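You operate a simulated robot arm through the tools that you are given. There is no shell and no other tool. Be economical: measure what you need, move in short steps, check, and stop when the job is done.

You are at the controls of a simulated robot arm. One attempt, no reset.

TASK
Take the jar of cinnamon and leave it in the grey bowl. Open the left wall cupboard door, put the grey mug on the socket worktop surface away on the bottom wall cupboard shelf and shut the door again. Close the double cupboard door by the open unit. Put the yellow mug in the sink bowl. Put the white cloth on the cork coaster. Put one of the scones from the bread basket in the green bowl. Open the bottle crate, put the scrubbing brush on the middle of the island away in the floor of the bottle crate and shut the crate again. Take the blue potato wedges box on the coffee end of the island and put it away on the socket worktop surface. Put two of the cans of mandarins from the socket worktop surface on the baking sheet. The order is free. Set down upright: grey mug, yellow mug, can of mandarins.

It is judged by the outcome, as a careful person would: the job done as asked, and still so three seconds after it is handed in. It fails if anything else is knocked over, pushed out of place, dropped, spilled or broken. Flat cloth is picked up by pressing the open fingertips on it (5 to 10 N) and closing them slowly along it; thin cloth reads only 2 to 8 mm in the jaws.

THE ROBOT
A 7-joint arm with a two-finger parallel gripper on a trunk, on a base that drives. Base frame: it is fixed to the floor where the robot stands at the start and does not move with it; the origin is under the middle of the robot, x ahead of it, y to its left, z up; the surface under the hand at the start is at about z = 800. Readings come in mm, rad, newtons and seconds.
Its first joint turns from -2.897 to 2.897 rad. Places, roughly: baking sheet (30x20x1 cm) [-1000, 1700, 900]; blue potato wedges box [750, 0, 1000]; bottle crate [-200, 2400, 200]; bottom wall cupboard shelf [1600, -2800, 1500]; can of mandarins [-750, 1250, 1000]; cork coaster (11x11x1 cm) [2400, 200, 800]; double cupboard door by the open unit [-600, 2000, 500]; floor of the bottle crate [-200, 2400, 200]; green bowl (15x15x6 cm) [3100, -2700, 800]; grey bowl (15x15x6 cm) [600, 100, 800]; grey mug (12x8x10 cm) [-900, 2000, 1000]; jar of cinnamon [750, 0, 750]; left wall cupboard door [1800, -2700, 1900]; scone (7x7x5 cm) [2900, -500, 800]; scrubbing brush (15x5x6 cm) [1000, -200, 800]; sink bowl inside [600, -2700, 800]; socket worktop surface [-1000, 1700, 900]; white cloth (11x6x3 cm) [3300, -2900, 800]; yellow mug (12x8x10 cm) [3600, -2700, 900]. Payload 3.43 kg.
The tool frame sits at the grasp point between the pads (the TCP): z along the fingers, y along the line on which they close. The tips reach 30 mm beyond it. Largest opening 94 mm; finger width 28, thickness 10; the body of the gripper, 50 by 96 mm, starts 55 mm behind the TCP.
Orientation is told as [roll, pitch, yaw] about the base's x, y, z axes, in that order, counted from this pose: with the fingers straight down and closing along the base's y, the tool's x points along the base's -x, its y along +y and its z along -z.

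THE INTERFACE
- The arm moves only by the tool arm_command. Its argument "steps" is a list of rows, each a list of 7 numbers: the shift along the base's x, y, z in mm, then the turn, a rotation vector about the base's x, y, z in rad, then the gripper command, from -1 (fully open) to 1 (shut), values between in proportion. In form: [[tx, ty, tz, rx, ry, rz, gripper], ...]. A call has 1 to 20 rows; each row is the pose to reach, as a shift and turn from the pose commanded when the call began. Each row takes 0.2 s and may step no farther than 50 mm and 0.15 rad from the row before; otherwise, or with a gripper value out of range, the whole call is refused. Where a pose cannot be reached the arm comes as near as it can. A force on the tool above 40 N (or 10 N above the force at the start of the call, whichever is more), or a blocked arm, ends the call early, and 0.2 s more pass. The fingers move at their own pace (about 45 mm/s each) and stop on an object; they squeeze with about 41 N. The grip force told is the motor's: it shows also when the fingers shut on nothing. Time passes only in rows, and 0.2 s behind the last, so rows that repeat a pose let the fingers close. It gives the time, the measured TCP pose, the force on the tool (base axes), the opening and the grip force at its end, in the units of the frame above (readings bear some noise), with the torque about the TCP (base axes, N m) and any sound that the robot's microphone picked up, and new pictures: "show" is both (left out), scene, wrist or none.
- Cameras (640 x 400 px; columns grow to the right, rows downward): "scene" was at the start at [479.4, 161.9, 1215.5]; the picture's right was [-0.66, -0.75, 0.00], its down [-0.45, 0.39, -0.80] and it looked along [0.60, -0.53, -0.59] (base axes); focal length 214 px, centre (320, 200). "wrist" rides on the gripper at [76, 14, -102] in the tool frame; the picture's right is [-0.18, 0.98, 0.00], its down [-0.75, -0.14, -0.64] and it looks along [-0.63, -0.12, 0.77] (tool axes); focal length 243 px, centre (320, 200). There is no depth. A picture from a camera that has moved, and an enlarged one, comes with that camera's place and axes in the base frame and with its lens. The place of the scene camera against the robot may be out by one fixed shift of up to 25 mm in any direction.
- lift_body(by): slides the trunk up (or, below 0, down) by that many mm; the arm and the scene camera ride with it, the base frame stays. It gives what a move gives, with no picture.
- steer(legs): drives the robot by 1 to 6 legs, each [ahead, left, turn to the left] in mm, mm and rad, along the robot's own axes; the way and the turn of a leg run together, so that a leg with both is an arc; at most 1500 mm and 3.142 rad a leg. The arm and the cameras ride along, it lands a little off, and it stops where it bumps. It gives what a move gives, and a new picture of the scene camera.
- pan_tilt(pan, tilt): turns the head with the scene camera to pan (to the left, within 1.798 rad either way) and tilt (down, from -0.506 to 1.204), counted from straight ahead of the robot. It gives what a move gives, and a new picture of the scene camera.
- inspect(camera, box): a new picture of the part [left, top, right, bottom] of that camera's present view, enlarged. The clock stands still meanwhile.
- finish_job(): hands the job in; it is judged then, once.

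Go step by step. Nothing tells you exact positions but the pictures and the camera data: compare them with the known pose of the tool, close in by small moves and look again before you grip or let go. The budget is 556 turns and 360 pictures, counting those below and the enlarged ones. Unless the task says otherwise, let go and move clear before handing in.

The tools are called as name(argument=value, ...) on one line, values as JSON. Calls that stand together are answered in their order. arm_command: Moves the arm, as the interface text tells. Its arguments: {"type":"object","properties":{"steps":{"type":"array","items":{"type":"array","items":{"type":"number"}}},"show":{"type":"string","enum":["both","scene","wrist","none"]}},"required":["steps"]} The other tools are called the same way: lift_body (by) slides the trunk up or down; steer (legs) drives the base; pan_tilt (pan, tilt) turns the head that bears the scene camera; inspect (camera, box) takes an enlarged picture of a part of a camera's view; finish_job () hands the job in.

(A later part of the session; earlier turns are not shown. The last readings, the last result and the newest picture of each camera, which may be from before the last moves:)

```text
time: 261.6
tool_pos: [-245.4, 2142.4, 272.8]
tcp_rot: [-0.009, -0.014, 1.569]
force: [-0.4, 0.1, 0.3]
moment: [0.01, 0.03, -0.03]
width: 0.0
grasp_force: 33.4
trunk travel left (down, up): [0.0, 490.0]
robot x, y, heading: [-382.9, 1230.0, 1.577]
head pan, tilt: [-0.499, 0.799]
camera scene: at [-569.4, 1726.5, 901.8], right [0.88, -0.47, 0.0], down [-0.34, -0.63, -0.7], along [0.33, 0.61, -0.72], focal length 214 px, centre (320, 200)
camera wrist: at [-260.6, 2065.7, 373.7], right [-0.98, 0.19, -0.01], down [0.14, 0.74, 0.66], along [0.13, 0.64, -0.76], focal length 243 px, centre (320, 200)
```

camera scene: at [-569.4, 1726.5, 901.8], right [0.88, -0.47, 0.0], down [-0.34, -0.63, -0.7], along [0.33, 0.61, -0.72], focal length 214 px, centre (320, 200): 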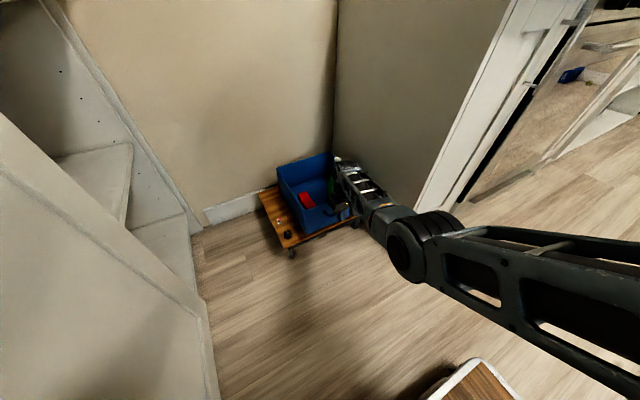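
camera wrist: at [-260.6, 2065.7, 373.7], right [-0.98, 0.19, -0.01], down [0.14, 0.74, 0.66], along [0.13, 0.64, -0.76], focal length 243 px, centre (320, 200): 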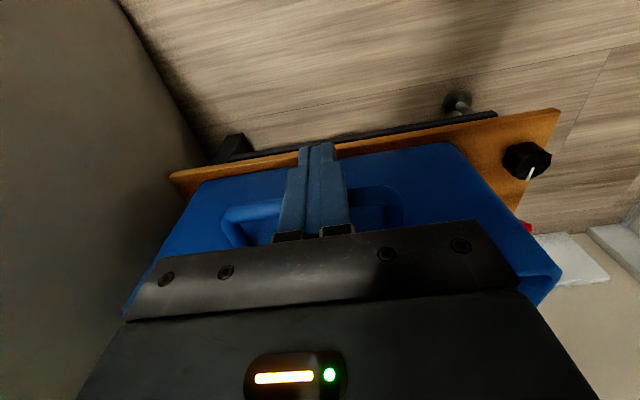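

Nearly home. Push the last ~35 mm gently until it stops.

arm_command(steps=[[0, 10, 0, 0, 0, 0, 1], [0, 18, 0, 0, 0, 0, 1], [0, 25, 0, 0, 0, 0, 1], [0, 31, 0, 0, 0, 0, 1], [0, 36, 0, 0, 0, 0, 1], [0, 40, 0, 0, 0, 0, 1]])

```text
time: 262.9
tool_pos: [-248.0, 2173.9, 278.0]
tcp_rot: [-0.01, -0.016, 1.568]
force: [0.3, -0.1, 0.2]
moment: [0.03, 0.01, 0.0]
width: 0.1
grasp_force: 33.2
out of reach, approached as far as the arm can: row 5, 6
trunk travel left (down, up): [0.0, 490.0]
robot x, y, heading: [-383.4, 1232.0, 1.571]
head pan, tilt: [-0.499, 0.799]
camera scene: at [-569.4, 1726.5, 901.8], right [0.88, -0.47, 0.0], down [-0.34, -0.63, -0.7], along [0.33, 0.61, -0.72], focal length 214 px, centre (320, 200)
camera wrist: at [-263.8, 2096.1, 378.2], right [-0.98, 0.19, -0.01], down [0.14, 0.74, 0.66], along [0.13, 0.64, -0.76], focal length 243 px, centre (320, 200)
```

scene: 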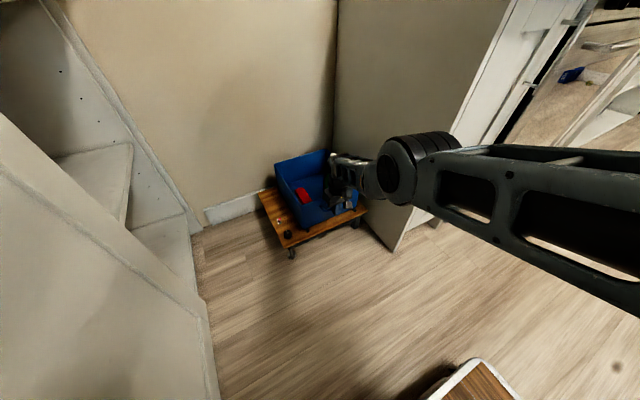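
wrist: 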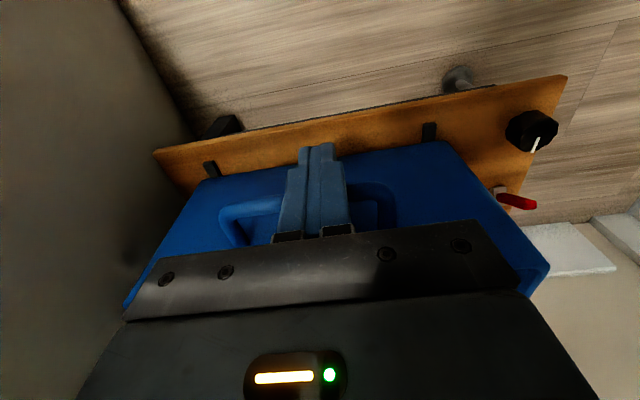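

The arm is at its reach limit without meeting a stop. I'll move the base up 45 mm and push to a firm stop.

arm_command(steps=[[0, -30, 0, 0, 0, 0, 1], [0, -62, 0, 0, 0, 0, 1]], show="none")

steer(legs=[[45, 0, 0]])

arm_command(steps=[[0, 8, 0, 0, 0, 0, 1], [0, 16, 0, 0, 0, 0, 1], [0, 22, 0, 0, 0, 0, 1], [0, 27, 0, 0, 0, 0, 1], [0, 32, 0, 0, 0, 0, 1], [0, 37, 0, 0, 0, 0, 1], [0, 42, 0, 0, 0, 0, 1]], show="wrist")

```text
time: 263.6
tool_pos: [-239.0, 2153.7, 253.9]
tcp_rot: [-0.01, -0.015, 1.568]
force: [0.6, 0.0, 0.8]
moment: [-0.03, 0.0, 0.02]
width: 0.4
grasp_force: 32.6
out of reach, approached as far as the arm can: row 1, 2
trunk travel left (down, up): [0.0, 490.0]
robot x, y, heading: [-381.6, 1227.7, 1.576]
head pan, tilt: [-0.499, 0.799]
```

```text
time: 264.4
tool_pos: [-238.2, 2172.6, 252.0]
tcp_rot: [-0.008, 0.005, 1.569]
force: [0.1, 0.0, -0.4]
moment: [0.02, 0.0, -0.04]
width: 0.0
grasp_force: 33.1
trunk travel left (down, up): [0.0, 490.0]
robot x, y, heading: [-380.8, 1258.0, 1.577]
head pan, tilt: [-0.499, 0.799]
stopped in leg 1: the force on the tool passed its limit at 77 N (the readings are from after the stop); the commanded pose is now the measured one
camera scene: at [-569.6, 1752.3, 901.8], right [0.88, -0.47, 0.0], down [-0.34, -0.63, -0.7], along [0.33, 0.61, -0.72], focal length 214 px, centre (320, 200)
```

scene: 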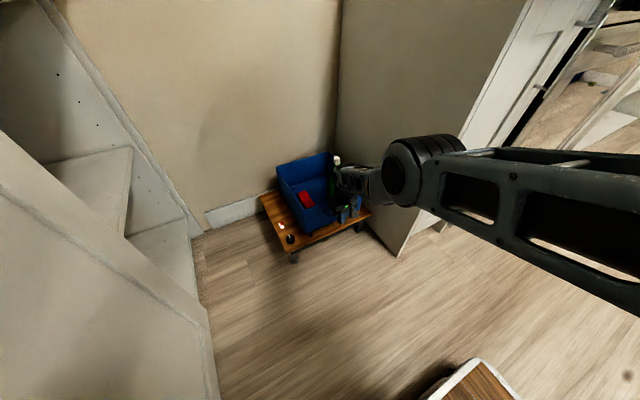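

```text
time: 265.1
tool_pos: [-241.3, 2173.4, 252.1]
tcp_rot: [-0.006, 0.02, 1.566]
force: [0.5, -0.9, -0.7]
moment: [0.0, 0.02, 0.05]
width: 0.0
grasp_force: 32.8
out of reach, approached as far as the arm can: row 1, 2, 3
trunk travel left (down, up): [0.0, 490.0]
robot x, y, heading: [-380.8, 1256.2, 1.575]
head pan, tilt: [-0.499, 0.799]
stopped in row 3: the force on the tool passed its limit at 42 N (the readings are from after the stop); the commanded pose is now the measured one
camera wrist: at [-255.8, 2099.7, 355.9], right [-0.98, 0.19, -0.01], down [0.14, 0.77, 0.63], along [0.13, 0.62, -0.78], focal length 243 px, centre (320, 200)
```

wrist: 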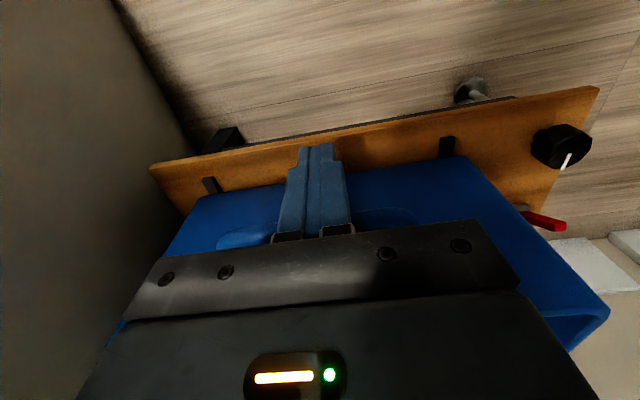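

The crate met its stop, so it is shut. I'll back the base away, then raise the trunk before reposturing the arm.

steer(legs=[[-120, 0, 0]])

lift_body(by=400)

arm_command(steps=[[0, 0, 40, 0, 0, 0, 1], [0, 0, 85, 0, 0, 0, 1], [0, 0, 130, 0, 0, 0, 1], [0, 0, 175, 0, 0, 0, 1], [0, 0, 220, 0, 0, 0, 1], [0, 0, 265, 0, 0, 0, 1], [0, -10, 310, 0, 0, 0, 1], [-20, -30, 350, 0, 0, 0, 1], [-40, -60, 380, 0, 0, 0, 1]], show="none")

pan_tilt(pan=-0.4, tilt=0.8)

```text
time: 266.4
tool_pos: [-238.1, 2049.5, 252.7]
tcp_rot: [-0.005, 0.02, 1.567]
force: [0.1, -1.2, 0.7]
moment: [0.04, 0.02, 0.02]
width: 0.2
grasp_force: 32.5
trunk travel left (down, up): [0.0, 490.0]
robot x, y, heading: [-379.1, 1129.7, 1.577]
head pan, tilt: [-0.499, 0.799]
camera scene: at [-568.1, 1628.8, 901.9], right [0.88, -0.47, 0.0], down [-0.34, -0.63, -0.7], along [0.33, 0.61, -0.72], focal length 214 px, centre (320, 200)
```

scene: 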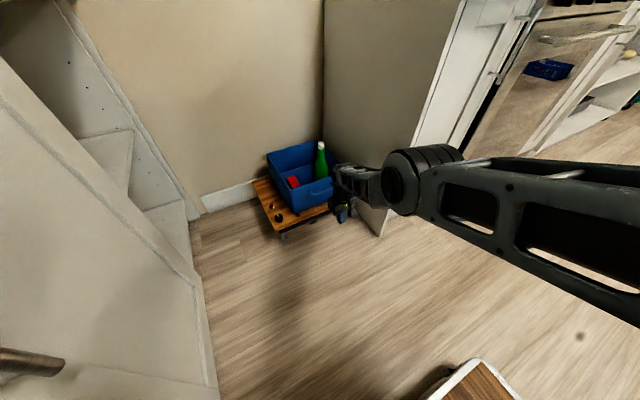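

```text
time: 270.2
tool_pos: [-238.5, 2051.3, 651.8]
tcp_rot: [-0.005, 0.019, 1.566]
force: [-0.4, -1.0, 0.4]
moment: [-0.01, -0.01, 0.03]
width: 0.0
grasp_force: 32.8
trunk travel left (down, up): [-400.0, 90.0]
robot x, y, heading: [-383.3, 1132.2, 1.575]
head pan, tilt: [-0.499, 0.799]
```

```text
time: 272.2
tool_pos: [-230.9, 2175.1, 1004.1]
tcp_rot: [-0.007, 0.023, 1.566]
force: [1.3, 0.9, -0.4]
moment: [-0.03, 0.02, 0.0]
width: 0.0
grasp_force: 32.5
out of reach, approached as far as the arm can: row 1, 2, 3, 4, 5, 6, 7, 8, 9
trunk travel left (down, up): [-400.0, 90.0]
robot x, y, heading: [-381.3, 1131.1, 1.58]
head pan, tilt: [-0.499, 0.799]
```

```text
time: 272.9
tool_pos: [-233.6, 2176.7, 1004.9]
tcp_rot: [-0.005, 0.023, 1.566]
force: [0.4, -0.3, -0.6]
moment: [0.02, 0.02, -0.03]
width: 0.0
grasp_force: 32.5
trunk travel left (down, up): [-400.0, 90.0]
robot x, y, heading: [-381.2, 1127.0, 1.575]
head pan, tilt: [-0.4, 0.799]
camera scene: at [-575.3, 1632.3, 1301.9], right [0.92, -0.38, 0.0], down [-0.28, -0.66, -0.7], along [0.27, 0.64, -0.72], focal length 214 px, centre (320, 200)
```

scene: 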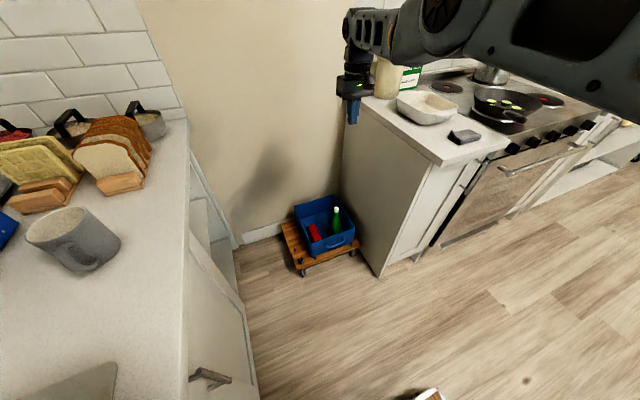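

The crate is shut with brush and bottle inside. The arm is stretched, so I'll retract gradually.

arm_command(steps=[[-20, -40, 10, 0, 0, 0, 1], [-40, -80, 20, 0, 0, 0, 1], [-60, -120, 30, 0, 0, 0, 1], [-70, -160, 40, 0, 0, 0, 1], [-80, -200, 50, 0, 0, 0, 1]], show="scene")

```text
time: 274.1
tool_pos: [-291.3, 2187.5, 1034.5]
tcp_rot: [-0.006, 0.022, 1.565]
force: [-0.5, 0.7, 0.7]
moment: [0.02, 0.02, 0.0]
width: 0.0
grasp_force: 33.0
out of reach, approached as far as the arm can: row 1, 2, 3, 4, 5
trunk travel left (down, up): [-400.0, 90.0]
robot x, y, heading: [-381.2, 1132.1, 1.576]
head pan, tilt: [-0.4, 0.799]
camera scene: at [-575.4, 1632.2, 1301.8], right [0.92, -0.38, 0.0], down [-0.28, -0.66, -0.7], along [0.27, 0.64, -0.72], focal length 214 px, centre (320, 200)
```

scene: 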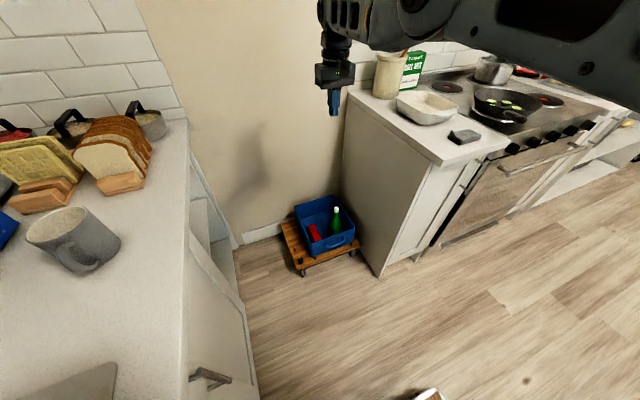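

It's stuck at full stretch, where the straight arm can't bend by a direct pull. I'll tilt the hand to break out of it.

arm_command(steps=[[0, 0, 0, -0.12, 0, 0, 1], [0, -10, 0, -0.24, 0, 0, 1], [0, -30, 0, -0.36, 0, 0, 1], [0, -60, 0, -0.45, 0, 0, 1], [0, -100, 0, -0.45, 0, 0, 1], [0, -140, 0, -0.45, 0, 0, 1]], show="scene")

```text
time: 275.5
tool_pos: [-292.1, 2098.3, 1035.6]
tcp_rot: [-0.01, 0.471, 1.567]
force: [0.6, -0.2, 0.2]
moment: [-0.02, 0.03, 0.0]
width: 0.0
grasp_force: 33.4
out of reach, approached as far as the arm can: row 1, 2, 3, 4, 6
trunk travel left (down, up): [-400.0, 90.0]
robot x, y, heading: [-381.4, 1136.9, 1.581]
head pan, tilt: [-0.4, 0.799]
camera scene: at [-575.4, 1632.2, 1301.9], right [0.92, -0.38, 0.0], down [-0.28, -0.66, -0.7], along [0.27, 0.64, -0.72], focal length 214 px, centre (320, 200)
```

scene: 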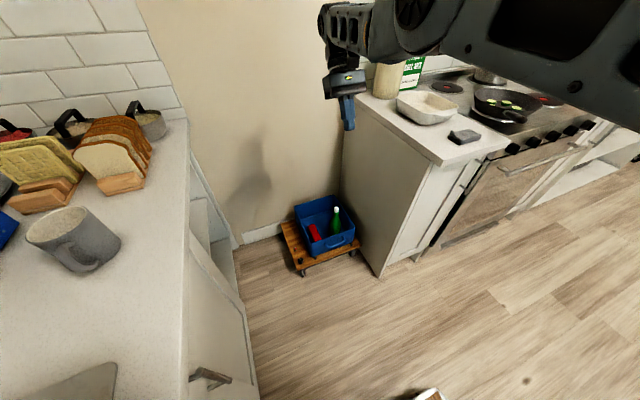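

pan_tilt(pan=-1.0, tilt=0.1)

```text
time: 276.6
tool_pos: [-291.7, 2098.2, 1036.2]
tcp_rot: [-0.009, 0.469, 1.566]
force: [-0.8, 0.3, 0.9]
moment: [0.02, 0.0, 0.01]
width: 0.0
grasp_force: 32.8
trunk travel left (down, up): [-400.0, 90.0]
robot x, y, heading: [-382.1, 1132.8, 1.576]
head pan, tilt: [-1.0, 0.099]
camera scene: at [-529.1, 1608.0, 1364.8], right [0.55, -0.84, 0.0], down [-0.08, -0.05, -0.99], along [0.83, 0.54, -0.1], focal length 214 px, centre (320, 200)
```

scene: 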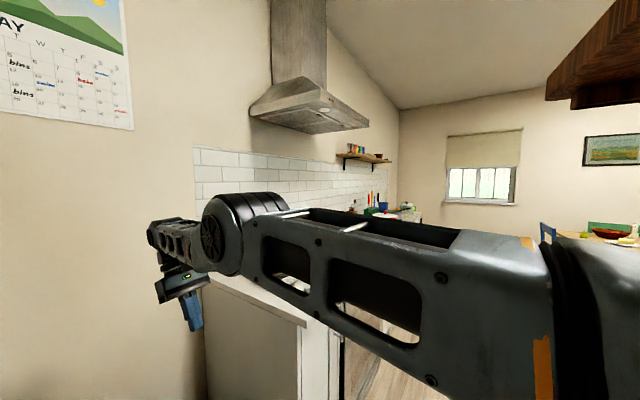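

arm_command(steps=[[0, 0, 0, 0.12, 0, 0, 1], [0, 0, 20, 0.24, 0, 0, 1], [0, -10, 40, 0.36, 0, 0, 1], [0, -20, 60, 0.45, 0, 0.1, 1], [0, -40, 80, 0.45, 0, 0.2, 1], [0, -60, 100, 0.45, 0, 0.3, 1], [0, -90, 110, 0.45, 0, 0.4, 1], [0, -120, 120, 0.45, 0, 0.5, 1]], show="scene")

```text
time: 278.4
tool_pos: [-261.9, 2190.5, 1176.6]
tcp_rot: [-0.113, 0.038, 2.047]
force: [0.5, 0.4, -0.1]
moment: [-0.02, 0.0, 0.0]
width: 0.1
grasp_force: 33.5
out of reach, approached as far as the arm can: row 1, 2, 3, 4, 5, 6, 7, 8
trunk travel left (down, up): [-400.0, 90.0]
robot x, y, heading: [-381.3, 1126.0, 1.575]
head pan, tilt: [-1.0, 0.099]
camera scene: at [-528.9, 1608.0, 1364.9], right [0.54, -0.84, 0.0], down [-0.08, -0.05, -0.99], along [0.83, 0.54, -0.1], focal length 214 px, centre (320, 200)
```

scene: 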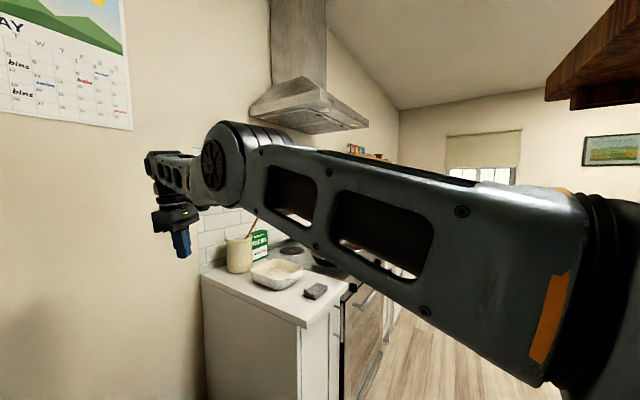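

Still stretched. I'll use the trick that worked before: turn the hand to its limit, which swivels the elbow, then retract.

arm_command(steps=[[0, 0, 0, 0, 0, 0.14, 1], [0, 0, 0, 0, 0, 0.28, 1], [0, 0, 0, 0, 0, 0.42, 1], [0, 0, 0, 0, 0, 0.56, 1], [0, 0, 0, 0, 0, 0.7, 1], [0, 0, 0, 0, 0, 0.84, 1], [0, 0, 0, 0, 0, 0.98, 1], [0, 0, 0, 0, 0, 1.12, 1], [0, 0, 0, 0, 0, 1.26, 1], [0, 0, 0, 0, 0, 1.4, 1], [0, 0, 0, 0, 0, 1.54, 1], [0, 0, 0, 0, 0, 1.68, 1], [0, 0, 0, 0, 0, 1.82, 1], [0, 0, 0, 0, 0, 1.96, 1], [0, 0, 0, 0, 0, 2.1, 1], [0, 0, 0, 0, 0, 2.24, 1]], show="none")

arm_command(steps=[[0, -30, 0, 0, 0, 0.1, 1], [0, -60, 0, 0, 0, 0.1, 1], [0, -90, 0, 0, 0, 0.05, 1], [0, -120, 0, 0, 0, 0, 1], [0, -160, 0, 0, 0, 0, 1], [0, -200, 0, 0, 0, 0, 1]], show="scene")

```text
time: 281.8
tool_pos: [-263.7, 2192.8, 1194.7]
tcp_rot: [-0.114, 0.033, -1.994]
force: [-0.3, -1.2, 0.2]
moment: [-0.01, 0.03, 0.0]
width: 0.1
grasp_force: 33.0
out of reach, approached as far as the arm can: row 2, 3, 4, 5, 6, 7, 8, 9, 10, 11, 12, 13, 14, 15, 16
trunk travel left (down, up): [-400.0, 90.0]
robot x, y, heading: [-378.9, 1131.2, 1.577]
head pan, tilt: [-1.0, 0.099]
```

```text
time: 283.1
tool_pos: [-220.0, 2177.9, 1228.8]
tcp_rot: [-0.113, 0.032, -1.997]
force: [-0.1, 0.1, -0.2]
moment: [0.02, -0.01, -0.03]
width: 0.1
grasp_force: 32.9
out of reach, approached as far as the arm can: row 1, 2, 3, 4, 5, 6
trunk travel left (down, up): [-400.0, 90.0]
robot x, y, heading: [-381.2, 1131.6, 1.571]
head pan, tilt: [-1.0, 0.099]
camera scene: at [-529.3, 1607.7, 1365.0], right [0.54, -0.84, 0.0], down [-0.08, -0.05, -1.0], along [0.83, 0.54, -0.1], focal length 214 px, centre (320, 200)
```

scene: 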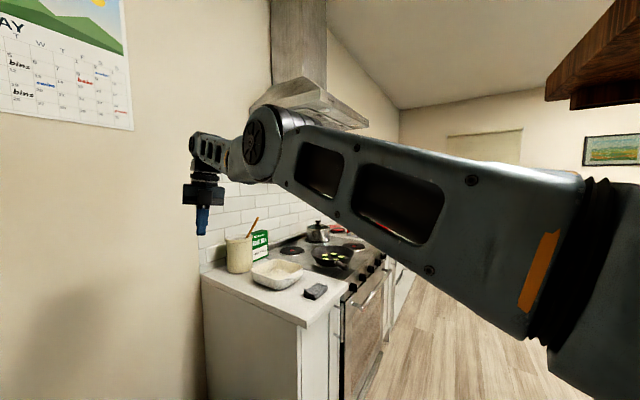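

I'll tilt the fingers back towards the robot past the wrist limit while retracting, which should force the elbow to bend.

arm_command(steps=[[0, -10, 0, -0.14, 0, 0, 1], [0, -20, 0, -0.28, 0, 0, 1], [0, -40, 0, -0.42, 0, 0, 1], [0, -60, 0, -0.56, 0, 0, 1], [0, -80, 0, -0.7, 0, 0, 1], [0, -110, 0, -0.84, 0, 0, 1], [0, -140, 0, -0.98, 0, 0, 1], [0, -170, 0, -1.12, 0, 0, 1], [0, -200, 0, -1.26, 0, 0, 1], [0, -230, 0, -1.4, 0, 0, 1], [0, -260, 0, -1.54, 0, 0, 1], [0, -290, 0, -1.68, 0, 0, 1], [0, -320, 0, -1.8, 0, 0, 1], [0, -350, 0, -1.8, 0, 0, 1], [0, -380, 0, -1.8, 0, 0, 1]], show="scene")

```text
time: 286.4
tool_pos: [-395.5, 1757.7, 1105.3]
tcp_rot: [1.653, -0.979, 2.939]
force: [1.6, 0.5, -0.4]
moment: [0.01, -0.04, -0.03]
width: 0.0
grasp_force: 33.1
out of reach, approached as far as the arm can: row 1, 2, 3, 4, 5, 6, 7, 8, 9, 10, 11, 12, 13, 14, 15
trunk travel left (down, up): [-400.0, 90.0]
robot x, y, heading: [-380.0, 1130.5, 1.576]
head pan, tilt: [-1.0, 0.099]
camera scene: at [-528.7, 1608.3, 1364.8], right [0.54, -0.84, 0.0], down [-0.08, -0.05, -0.99], along [0.83, 0.54, -0.1], focal length 214 px, centre (320, 200)
```

scene: 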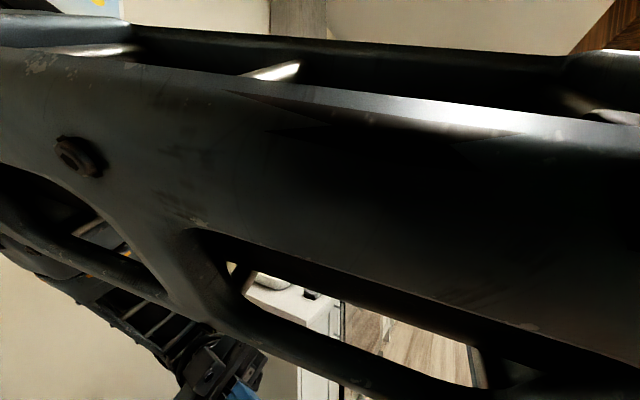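

The elbow is bent now. I'll level the hand again at a moderate reach and look at the posture.

arm_command(steps=[[0, 0, 0, 0.14, 0, 0, 1], [0, 0, 0, 0.28, 0, 0, 1], [0, 0, 0, 0.42, 0, 0, 1], [0, 0, 0, 0.56, 0, 0, 1], [0, 0, 0, 0.7, 0, 0, 1], [0, 0, 0, 0.84, 0, 0, 1], [0, 10, 0, 0.98, 0, 0, 1], [0, 20, 0, 1.12, 0, 0, 1], [0, 30, 0, 1.26, 0, 0, 1], [0, 40, 0, 1.4, 0, 0, 1], [0, 50, 0, 1.54, 0, 0, 1], [0, 60, 0, 1.68, 0, 0, 1], [0, 70, 0, 1.8, 0, 0, 1], [0, 80, 0, 1.8, 0, 0, 1]], show="scene")

```text
time: 288.5
tool_pos: [-401.4, 1907.8, 1033.4]
tcp_rot: [0.159, -0.338, -2.423]
force: [-0.8, 0.1, -0.2]
moment: [0.04, 0.0, -0.03]
width: 0.1
grasp_force: 32.9
out of reach, approached as far as the arm can: row 4, 5, 6, 7, 8, 9, 10
trunk travel left (down, up): [-400.0, 90.0]
robot x, y, heading: [-377.9, 1131.4, 1.572]
head pan, tilt: [-1.0, 0.099]
stopped in row 10: the arm was blocked; the commanded pose is now the measured one
camera scene: at [-526.6, 1604.3, 1367.2], right [0.51, -0.86, 0.0], down [-0.06, -0.04, -1.0], along [0.86, 0.5, -0.07], focal length 214 px, centre (320, 200)
```

scene: 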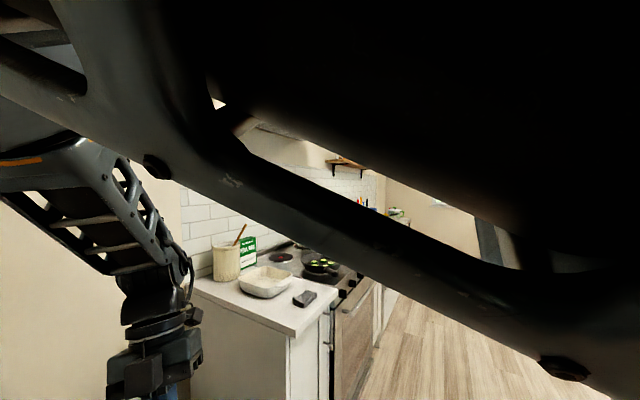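

The upper arm is folding towards the head, so I must get the elbow back to the right. I'll extend, level the hand, then turn it to its limit as before.

arm_command(steps=[[5, 30, 25, 0.05, -0.02, 0, 1], [15, 60, 50, 0.11, -0.05, 0, 1], [25, 90, 70, 0.18, -0.08, 0, 1], [35, 120, 90, 0.25, -0.11, 0, 1], [45, 150, 100, 0.34, -0.15, 0, 1], [50, 180, 100, 0.34, -0.15, 0, 1], [55, 200, 100, 0.34, -0.15, 0, 1]], show="scene")

```text
time: 290.1
tool_pos: [-351.0, 2107.6, 1139.3]
tcp_rot: [0.0, 0.003, -2.389]
force: [0.6, -0.3, -0.7]
moment: [0.0, 0.0, -0.03]
width: 0.0
grasp_force: 33.3
trunk travel left (down, up): [-400.0, 90.0]
robot x, y, heading: [-381.9, 1130.7, 1.577]
head pan, tilt: [-1.0, 0.099]
camera scene: at [-528.6, 1607.7, 1364.9], right [0.54, -0.84, 0.0], down [-0.08, -0.05, -0.99], along [0.84, 0.54, -0.1], focal length 214 px, centre (320, 200)
```

scene: 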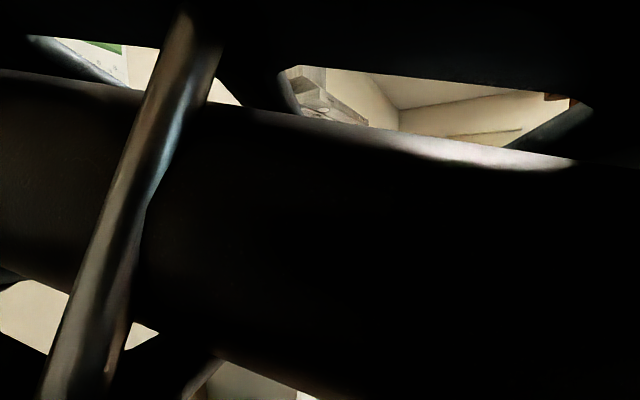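

arm_command(steps=[[0, 10, 0, 0, 0, 0.12, 1], [0, 20, 0, 0, 0, 0.24, 1], [0, 20, 0, 0, 0, 0.36, 1], [0, 20, 0, 0, 0, 0.48, 1], [0, 20, 0, 0, 0, 0.6, 1], [0, 20, 0, 0, 0, 0.66, 1]], show="scene")

```text
time: 291.5
tool_pos: [-379.9, 2188.8, 1145.6]
tcp_rot: [0.005, -0.005, -1.84]
force: [0.5, 0.1, -0.2]
moment: [-0.04, 0.0, 0.02]
width: 0.0
grasp_force: 33.0
out of reach, approached as far as the arm can: row 4, 5, 6
trunk travel left (down, up): [-400.0, 90.0]
robot x, y, heading: [-378.9, 1132.3, 1.576]
head pan, tilt: [-1.0, 0.099]
camera scene: at [-528.5, 1608.1, 1364.9], right [0.54, -0.84, 0.0], down [-0.08, -0.05, -1.0], along [0.84, 0.54, -0.1], focal length 214 px, centre (320, 200)
```

scene: 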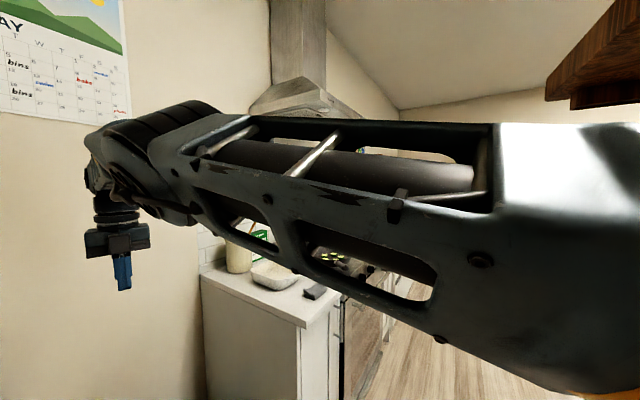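

arm_command(steps=[[-10, -20, 0, 0, 0, -0.08, 1], [-20, -50, 0, 0, 0, -0.12, 1], [-35, -90, 0, 0, 0, -0.15, 1], [-50, -130, 0, 0, 0, -0.18, 1], [-60, -170, 0, 0, 0, -0.2, 1], [-70, -210, 0, 0, 0, -0.22, 1]], show="scene")

```text
time: 293.0
tool_pos: [-376.9, 2034.8, 1103.3]
tcp_rot: [0.063, -0.043, -2.246]
force: [-0.4, -0.3, -0.2]
moment: [0.03, 0.0, -0.01]
width: 0.0
grasp_force: 32.5
out of reach, approached as far as the arm can: row 4, 5, 6
trunk travel left (down, up): [-400.0, 90.0]
robot x, y, heading: [-378.2, 1133.2, 1.578]
head pan, tilt: [-1.0, 0.099]
stopped in row 6: the arm was blocked; the commanded pose is now the measured one
camera scene: at [-526.2, 1605.1, 1367.1], right [0.51, -0.86, 0.0], down [-0.06, -0.04, -1.0], along [0.86, 0.51, -0.07], focal length 214 px, centre (320, 200)
```

scene: 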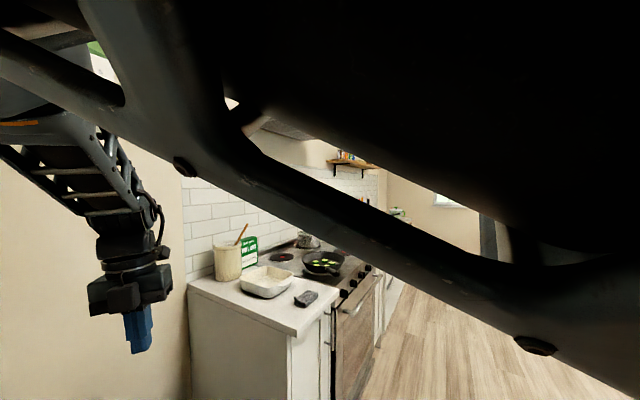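

Still left. I'll re-extend and push the turn further past the limit, so the elbow goes over to the right before retracting.

arm_command(steps=[[5, 40, 20, -0.03, 0.02, 0.08, 1], [10, 80, 40, -0.05, 0.05, 0.2, 1], [10, 115, 40, -0.05, 0.05, 0.32, 1], [10, 130, 40, -0.05, 0.05, 0.44, 1], [10, 130, 40, -0.05, 0.05, 0.56, 1], [10, 130, 40, -0.05, 0.05, 0.68, 1], [10, 130, 40, -0.05, 0.05, 0.8, 1], [10, 130, 40, -0.05, 0.05, 0.9, 1], [10, 130, 40, -0.05, 0.05, 1.0, 1], [10, 130, 40, -0.05, 0.05, 1.0, 1]], show="scene")

```text
time: 295.2
tool_pos: [-387.4, 2173.8, 1148.2]
tcp_rot: [0.036, -0.102, -1.709]
force: [0.4, 0.4, 0.1]
moment: [-0.01, 0.0, 0.01]
width: 0.2
grasp_force: 32.8
out of reach, approached as far as the arm can: row 4, 5, 6, 7, 8, 9, 10
trunk travel left (down, up): [-400.0, 90.0]
robot x, y, heading: [-380.1, 1131.7, 1.573]
head pan, tilt: [-1.0, 0.099]
camera scene: at [-527.7, 1608.3, 1364.9], right [0.54, -0.84, 0.0], down [-0.08, -0.05, -1.0], along [0.84, 0.54, -0.1], focal length 214 px, centre (320, 200)
```

scene: 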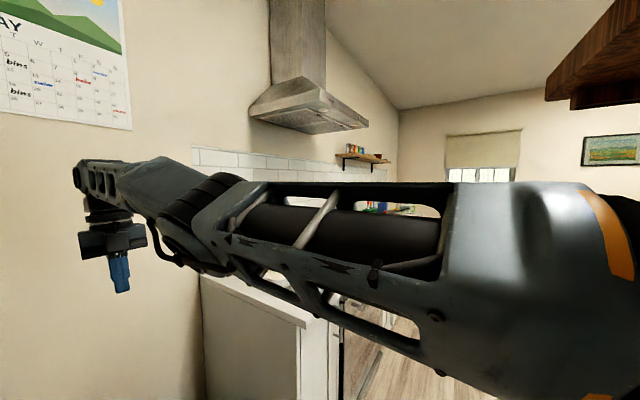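

The elbow now sits on the lower right. Retract with only a slight turn back.

arm_command(steps=[[-5, -20, 0, 0, 0, -0.1, 1], [-15, -50, 0, 0, 0, -0.14, 1], [-25, -90, 0, 0, 0, -0.16, 1], [-35, -130, 0, 0, 0, -0.18, 1], [-45, -170, 0, 0, 0, -0.2, 1], [-50, -210, 0, 0, 0, -0.22, 1]], show="scene")

```text
time: 296.6
tool_pos: [-406.2, 2171.2, 1158.6]
tcp_rot: [0.035, -0.103, -1.911]
force: [0.1, -0.8, 0.8]
moment: [-0.02, 0.03, 0.02]
width: 0.2
grasp_force: 32.6
out of reach, approached as far as the arm can: row 1, 2, 3, 4, 5, 6
trunk travel left (down, up): [-400.0, 90.0]
robot x, y, heading: [-379.0, 1134.2, 1.573]
head pan, tilt: [-1.0, 0.099]
camera scene: at [-527.7, 1608.3, 1364.9], right [0.54, -0.84, 0.0], down [-0.08, -0.05, -1.0], along [0.84, 0.54, -0.1], focal length 214 px, centre (320, 200)
```

scene: 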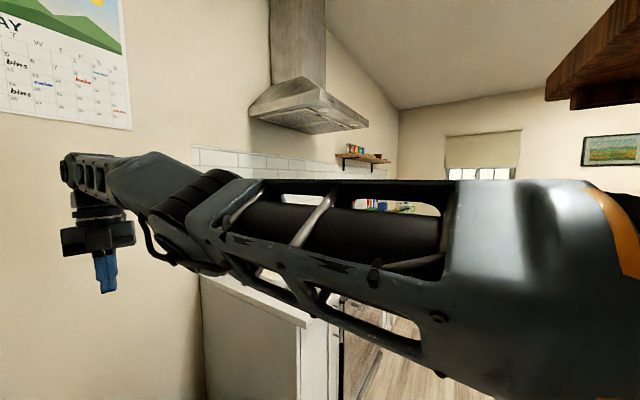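

arm_command(steps=[[-20, -20, -20, 0, 0, -0.1, 1], [-45, -40, -40, 0, 0, -0.2, 1], [-70, -60, -60, 0, 0, -0.3, 1], [-95, -80, -80, 0, 0, -0.4, 1], [-120, -100, -100, 0, 0, -0.5, 1]], show="scene")

```text
time: 297.8
tool_pos: [-375.8, 2092.9, 1068.3]
tcp_rot: [0.03, -0.107, -2.588]
force: [-0.3, 0.1, -0.3]
moment: [0.07, -0.02, 0.01]
width: 0.0
grasp_force: 33.3
out of reach, approached as far as the arm can: row 1
trunk travel left (down, up): [-400.0, 90.0]
robot x, y, heading: [-382.1, 1135.4, 1.572]
head pan, tilt: [-1.0, 0.099]
stopped in row 5: the arm was blocked; the commanded pose is now the measured one
camera scene: at [-527.3, 1608.6, 1362.5], right [0.55, -0.84, 0.0], down [-0.11, -0.07, -0.99], along [0.83, 0.54, -0.13], focal length 214 px, centre (320, 200)
```

scene: 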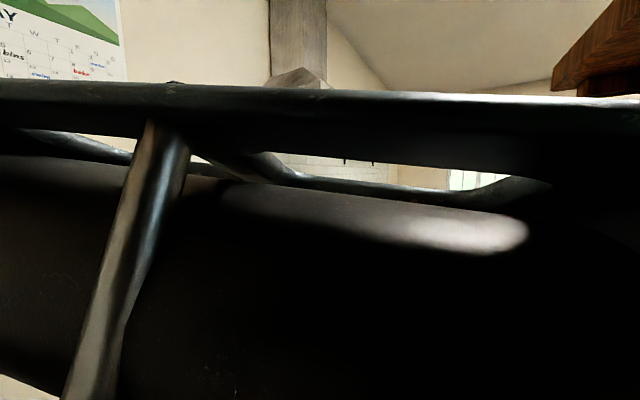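

arm_command(steps=[[15, 20, 30, -0.03, 0.05, 0.1, 1], [30, 35, 60, -0.03, 0.1, 0.2, 1], [45, 45, 80, -0.03, 0.1, 0.32, 1], [55, 50, 80, -0.03, 0.1, 0.44, 1], [55, 50, 80, -0.03, 0.1, 0.56, 1], [55, 50, 80, -0.03, 0.1, 0.68, 1], [55, 50, 80, -0.03, 0.1, 0.8, 1], [55, 50, 80, -0.03, 0.1, 0.92, 1], [55, 50, 80, -0.03, 0.1, 1.04, 1], [55, 50, 80, -0.03, 0.1, 1.16, 1], [55, 50, 80, -0.03, 0.1, 1.28, 1], [55, 50, 80, -0.03, 0.1, 1.4, 1]], show="scene")

```text
time: 300.4
tool_pos: [-318.9, 2126.4, 1142.2]
tcp_rot: [-0.043, -0.159, -1.353]
force: [-0.6, 0.9, 0.3]
moment: [-0.04, -0.01, 0.0]
width: 0.2
grasp_force: 32.7
out of reach, approached as far as the arm can: row 5, 6, 7, 8, 9, 10, 11, 12
trunk travel left (down, up): [-400.0, 90.0]
robot x, y, heading: [-378.6, 1129.2, 1.576]
head pan, tilt: [-1.0, 0.099]
camera scene: at [-527.3, 1608.5, 1364.8], right [0.54, -0.84, 0.0], down [-0.08, -0.05, -1.0], along [0.84, 0.54, -0.1], focal length 214 px, centre (320, 200)
```

scene: 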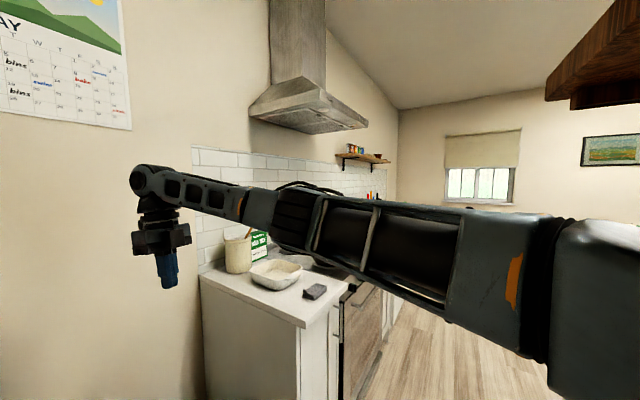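

The elbow is clearly on the right now. Retract gently while easing the turn back.

arm_command(steps=[[0, -20, 0, 0, 0, -0.1, 1], [0, -50, 0, 0, 0, -0.16, 1], [0, -85, 0, 0, 0, -0.22, 1], [0, -120, 0, 0, 0, -0.28, 1], [0, -155, 0, 0, 0, -0.34, 1], [0, -190, 0, 0, 0, -0.4, 1], [0, -225, 0, 0, 0, -0.5, 1]], show="scene")

```text
time: 302.0
tool_pos: [-322.1, 1900.5, 1143.1]
tcp_rot: [-0.043, -0.159, -1.857]
force: [0.4, -0.6, 1.0]
moment: [-0.04, -0.02, -0.03]
width: 0.0
grasp_force: 32.9
trunk travel left (down, up): [-400.0, 90.0]
robot x, y, heading: [-379.3, 1136.1, 1.57]
head pan, tilt: [-1.0, 0.099]
camera scene: at [-527.5, 1608.6, 1364.8], right [0.54, -0.84, 0.0], down [-0.08, -0.05, -0.99], along [0.84, 0.54, -0.1], focal length 214 px, centre (320, 200)
```

scene: 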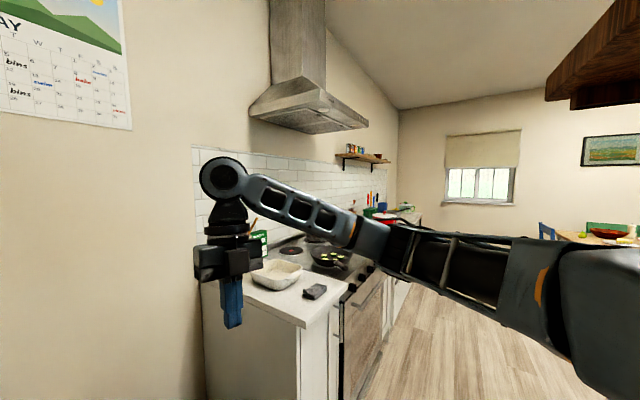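

The arm is back in its good posture. Lesson: stay well short of full stretch. I'll level the hand and turn it to its neutral direction, ready for the grey mug.

arm_command(steps=[[0, 0, 0, 0.07, -0.043, 0, -1], [0, 0, 0, 0.14, -0.086, 0, -1], [0, 0, 0, 0.14, -0.086, 0, -1]], show="none")

arm_command(steps=[[0, 0, 0, 0, 0, -0.14, -1], [0, 0, 0, 0, 0, -0.28, -1], [0, 0, 0, 0, 0, -0.42, -1], [0, 0, 0, 0, 0, -0.56, -1], [0, 0, 0, 0, 0, -0.7, -1], [0, 0, 0, 0, 0, -0.84, -1], [0, 0, 0, 0, 0, -0.98, -1], [0, 0, 0, 0, 0, -1.12, -1], [0, 0, 0, 0, 0, -1.26, -1], [0, 0, 0, 0, 0, -1.4, -1], [0, 0, 0, 0, 0, -1.54, -1], [0, 0, 0, 0, 0, -1.68, -1], [0, 0, 0, 0, 0, -1.82, -1], [0, 0, 0, 0, 0, -1.96, -1], [0, 0, 0, 0, 0, -2.1, -1], [0, 0, 0, 0, 0, -2.24, -1], [0, 0, 0, 0, 0, -2.38, -1], [0, 0, 0, 0, 0, -2.52, -1], [0, 0, 0, 0, 0, -2.66, -1], [0, 0, 0, 0, 0, -2.8, -1]], show="none")

pan_tilt(pan=-0.2, tilt=0.6)

```text
time: 302.8
tool_pos: [-320.3, 1900.1, 1144.2]
tcp_rot: [0.0, -0.003, -1.861]
force: [0.0, 0.5, 0.4]
moment: [-0.02, -0.03, -0.01]
width: 68.2
grasp_force: 0.0
trunk travel left (down, up): [-400.0, 90.0]
robot x, y, heading: [-381.9, 1133.1, 1.576]
head pan, tilt: [-1.0, 0.099]
```

```text
time: 307.0
tool_pos: [-321.0, 1899.8, 1142.8]
tcp_rot: [0.0, -0.001, 1.62]
force: [-0.2, -0.7, 0.5]
moment: [0.0, -0.01, -0.01]
width: 94.1
grasp_force: 0.1
trunk travel left (down, up): [-400.0, 90.0]
robot x, y, heading: [-382.6, 1131.6, 1.577]
head pan, tilt: [-1.0, 0.099]
```

```text
time: 308.1
tool_pos: [-320.3, 1900.6, 1141.9]
tcp_rot: [0.0, -0.002, 1.625]
force: [0.3, -0.2, -0.2]
moment: [0.01, 0.0, 0.01]
width: 93.8
grasp_force: 0.1
trunk travel left (down, up): [-400.0, 90.0]
robot x, y, heading: [-379.2, 1129.8, 1.571]
head pan, tilt: [-0.201, 0.6]
camera scene: at [-587.1, 1645.1, 1318.8], right [0.98, -0.2, 0.0], down [-0.11, -0.55, -0.83], along [0.16, 0.81, -0.56], focal length 214 px, centre (320, 200)
```

scene: 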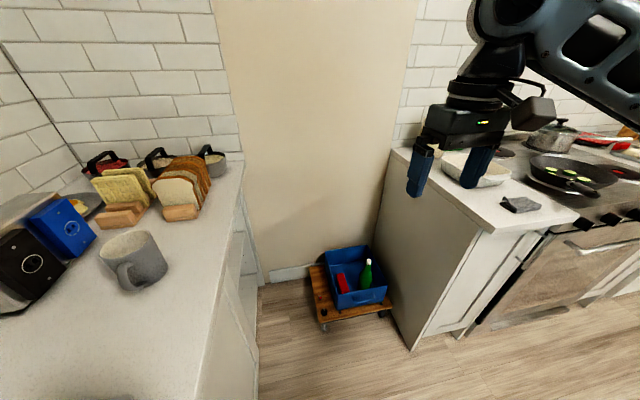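

The mug stands near [-930, 2000] with its handle towards -y. I'll move up and bring the hand above it.

steer(legs=[[260, 0, 0]])

arm_command(steps=[[-30, -35, 0, 0, 0, -0.02, -1], [-60, -70, 0, 0, 0, -0.05, -1], [-100, -95, 0, 0, 0, -0.05, -1], [-145, -110, 0, 0, 0, -0.05, -1], [-190, -120, 0, 0, 0, -0.05, -1], [-235, -130, 0, 0, 0, -0.05, -1], [-280, -140, 0, 0, 0, -0.05, -1], [-325, -145, 0, 0, 0, -0.05, -1], [-370, -150, 0, 0, 0, -0.05, -1], [-415, -155, 0, 0, 0, -0.05, -1], [-460, -160, 0, 0, 0, -0.05, -1], [-505, -160, 0, 0, 0, -0.05, -1], [-550, -160, 0, 0, 0, -0.05, -1], [-595, -160, 0, 0, 0, -0.05, -1], [-610, -160, 0, 0, 0, -0.05, -1]])

```text
time: 310.0
tool_pos: [-325.1, 2161.6, 1143.2]
tcp_rot: [0.0, -0.001, 1.627]
force: [0.0, 0.7, 0.2]
moment: [0.02, -0.02, -0.01]
width: 94.1
grasp_force: 0.1
trunk travel left (down, up): [-400.0, 90.0]
robot x, y, heading: [-378.0, 1392.8, 1.578]
head pan, tilt: [-0.201, 0.6]
camera scene: at [-591.0, 1904.0, 1318.8], right [0.98, -0.19, 0.0], down [-0.11, -0.55, -0.83], along [0.16, 0.81, -0.56], focal length 214 px, centre (320, 200)
```

scene: 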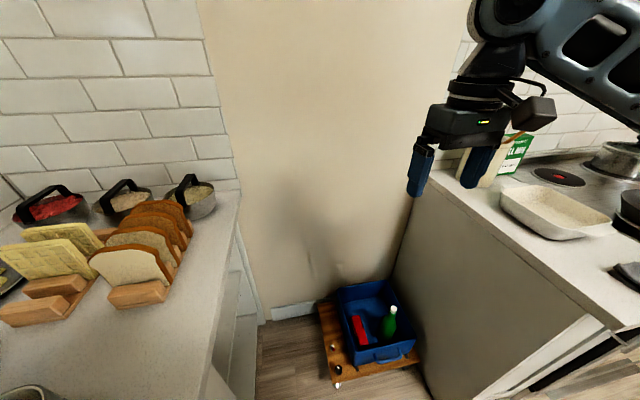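

```text
time: 313.2
tool_pos: [-934.4, 1998.1, 1141.9]
tcp_rot: [0.0, -0.001, 1.579]
force: [0.1, -0.1, 0.4]
moment: [0.02, 0.04, 0.03]
width: 93.9
grasp_force: 0.1
trunk travel left (down, up): [-400.0, 90.0]
robot x, y, heading: [-380.1, 1393.8, 1.578]
head pan, tilt: [-0.201, 0.6]
camera scene: at [-590.9, 1904.1, 1318.7], right [0.98, -0.19, 0.0], down [-0.11, -0.55, -0.82], along [0.16, 0.81, -0.57], focal length 214 px, centre (320, 200)
camera wrist: at [-948.5, 1922.8, 1244.5], right [-0.98, 0.18, 0.0], down [0.14, 0.75, 0.64], along [0.11, 0.63, -0.77], focal length 243 px, centre (320, 200)
```

scene: 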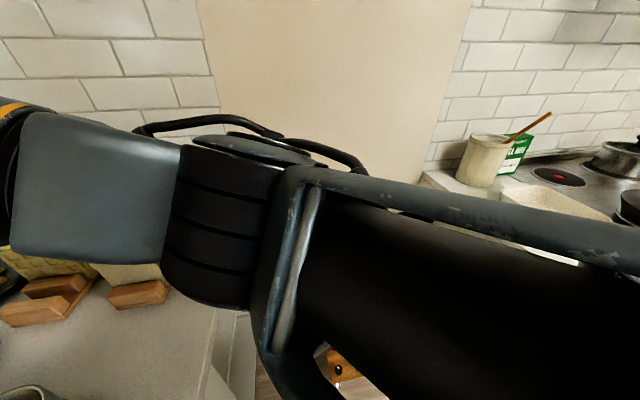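
wrist: 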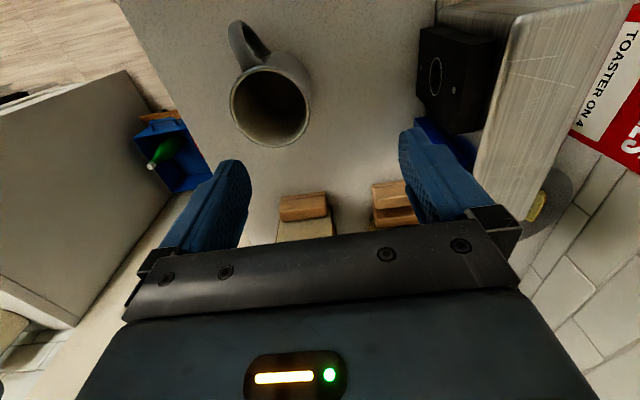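

The mug's centre is at [-888, 1993] with the handle pointing about 22° off -y. I'll turn the hand to match and descend around it.

arm_command(steps=[[15, -2, 0, 0, 0, 0.13, -1], [30, -4, 0, 0, 0, 0.26, -1], [46, -5, 0, 0, 0, 0.39, -1], [46, -5, -40, 0, 0, 0.39, -1], [46, -5, -70, 0, 0, 0.39, -1]], show="wrist")

```text
time: 314.4
tool_pos: [-888.6, 1993.3, 1070.6]
tcp_rot: [0.0, -0.002, 1.969]
force: [-0.4, -0.1, 1.1]
moment: [0.0, 0.02, -0.04]
width: 94.2
grasp_force: 0.2
trunk travel left (down, up): [-400.0, 90.0]
robot x, y, heading: [-384.1, 1394.8, 1.571]
head pan, tilt: [-0.201, 0.6]
camera wrist: at [-872.1, 1918.7, 1173.5], right [-0.98, -0.21, 0.0], down [-0.16, 0.75, 0.64], along [-0.14, 0.63, -0.77], focal length 243 px, centre (320, 200)
```

wrist: 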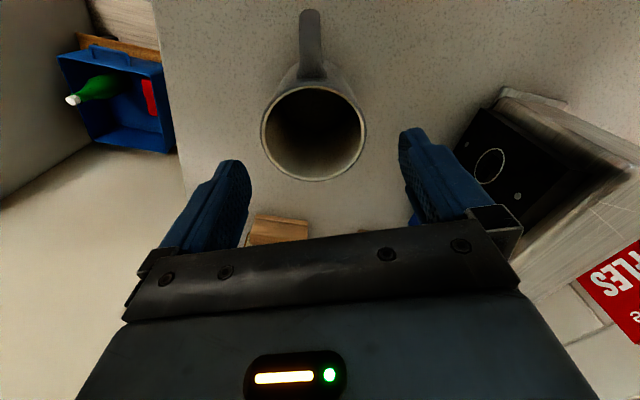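

arm_command(steps=[[4, 2, -40, 0, 0, 0, -1], [4, 2, -80, 0, 0, 0, -1], [4, 2, -105, 0, 0, 0, -1], [4, 2, -105, 0, 0, 0, 0.2], [4, 2, -105, 0, 0, 0, 1], [4, 2, -105, 0, 0, 0, 1]], show="wrist")

```text
time: 315.8
tool_pos: [-885.1, 1998.7, 967.2]
tcp_rot: [0.0, -0.002, 1.969]
force: [-0.7, -0.3, -0.4]
moment: [0.0, 0.04, -0.05]
width: 79.1
grasp_force: 41.1
trunk travel left (down, up): [-400.0, 90.0]
robot x, y, heading: [-383.5, 1393.7, 1.578]
head pan, tilt: [-0.201, 0.6]
camera wrist: at [-868.4, 1923.9, 1069.1], right [-0.98, -0.21, 0.0], down [-0.16, 0.75, 0.64], along [-0.14, 0.63, -0.77], focal length 243 px, centre (320, 200)
```

wrist: 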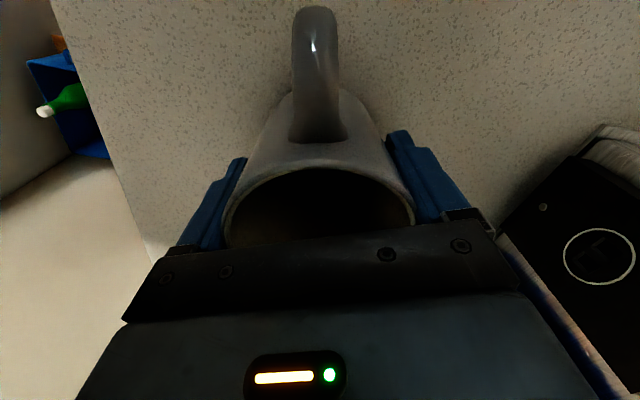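

The mug is gripped (79 mm). I'll lift it, bring it in front of the robot, and set off for the sink side.

arm_command(steps=[[0, 0, 45, 0, 0, 0, 1], [0, 0, 90, 0, 0, 0, 1], [0, 0, 135, 0, 0, 0, 1], [0, 0, 180, 0, 0, 0, 1], [40, 10, 200, 0, 0, 0, 1], [85, 20, 200, 0, 0, 0, 1], [130, 25, 200, 0, 0, 0, 1], [175, 30, 200, 0, 0, 0, 1], [220, 35, 200, 0, 0, 0, 1], [265, 40, 200, 0, 0, 0, 1], [310, 45, 200, 0, 0, 0, 1], [355, 50, 200, 0, 0, 0, 1], [400, 55, 200, 0, 0, 0, 1], [445, 60, 200, 0, 0, 0, 1], [490, 60, 200, 0, 0, 0, 1], [510, 60, 200, 0, 0, 0, 1]], show="none")

steer(legs=[[-110, 0, 0], [0, -1100, -0.01], [0, -980, 0]])

```text
time: 319.2
tool_pos: [-376.7, 2058.1, 1163.8]
tcp_rot: [0.0, -0.001, 1.97]
force: [-0.5, -0.3, -3.1]
moment: [0.0, -0.05, -0.02]
width: 78.4
grasp_force: 41.5
trunk travel left (down, up): [-400.0, 90.0]
robot x, y, heading: [-377.4, 1394.5, 1.579]
head pan, tilt: [-0.201, 0.6]
```

```text
time: 330.4
tool_pos: [1709.9, 1978.7, 1165.3]
tcp_rot: [0.0, -0.002, 1.976]
force: [-1.1, -0.3, -2.7]
moment: [0.03, -0.03, -0.01]
width: 78.5
grasp_force: 40.5
trunk travel left (down, up): [-400.0, 90.0]
robot x, y, heading: [1705.9, 1314.4, 1.581]
head pan, tilt: [-0.201, 0.6]
camera scene: at [1497.4, 1825.0, 1318.7], right [0.98, -0.19, 0.0], down [-0.11, -0.56, -0.82], along [0.15, 0.81, -0.57], focal length 214 px, centre (320, 200)
```

scene: 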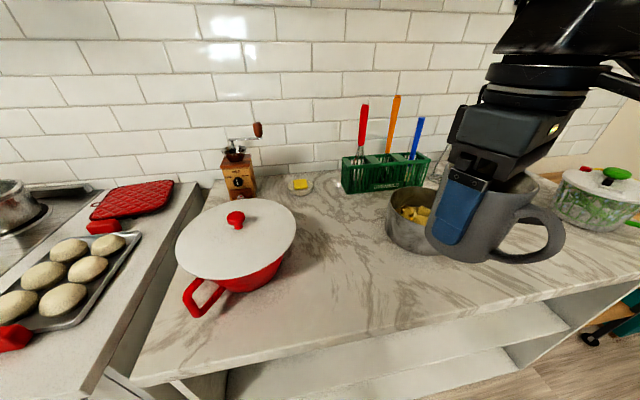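

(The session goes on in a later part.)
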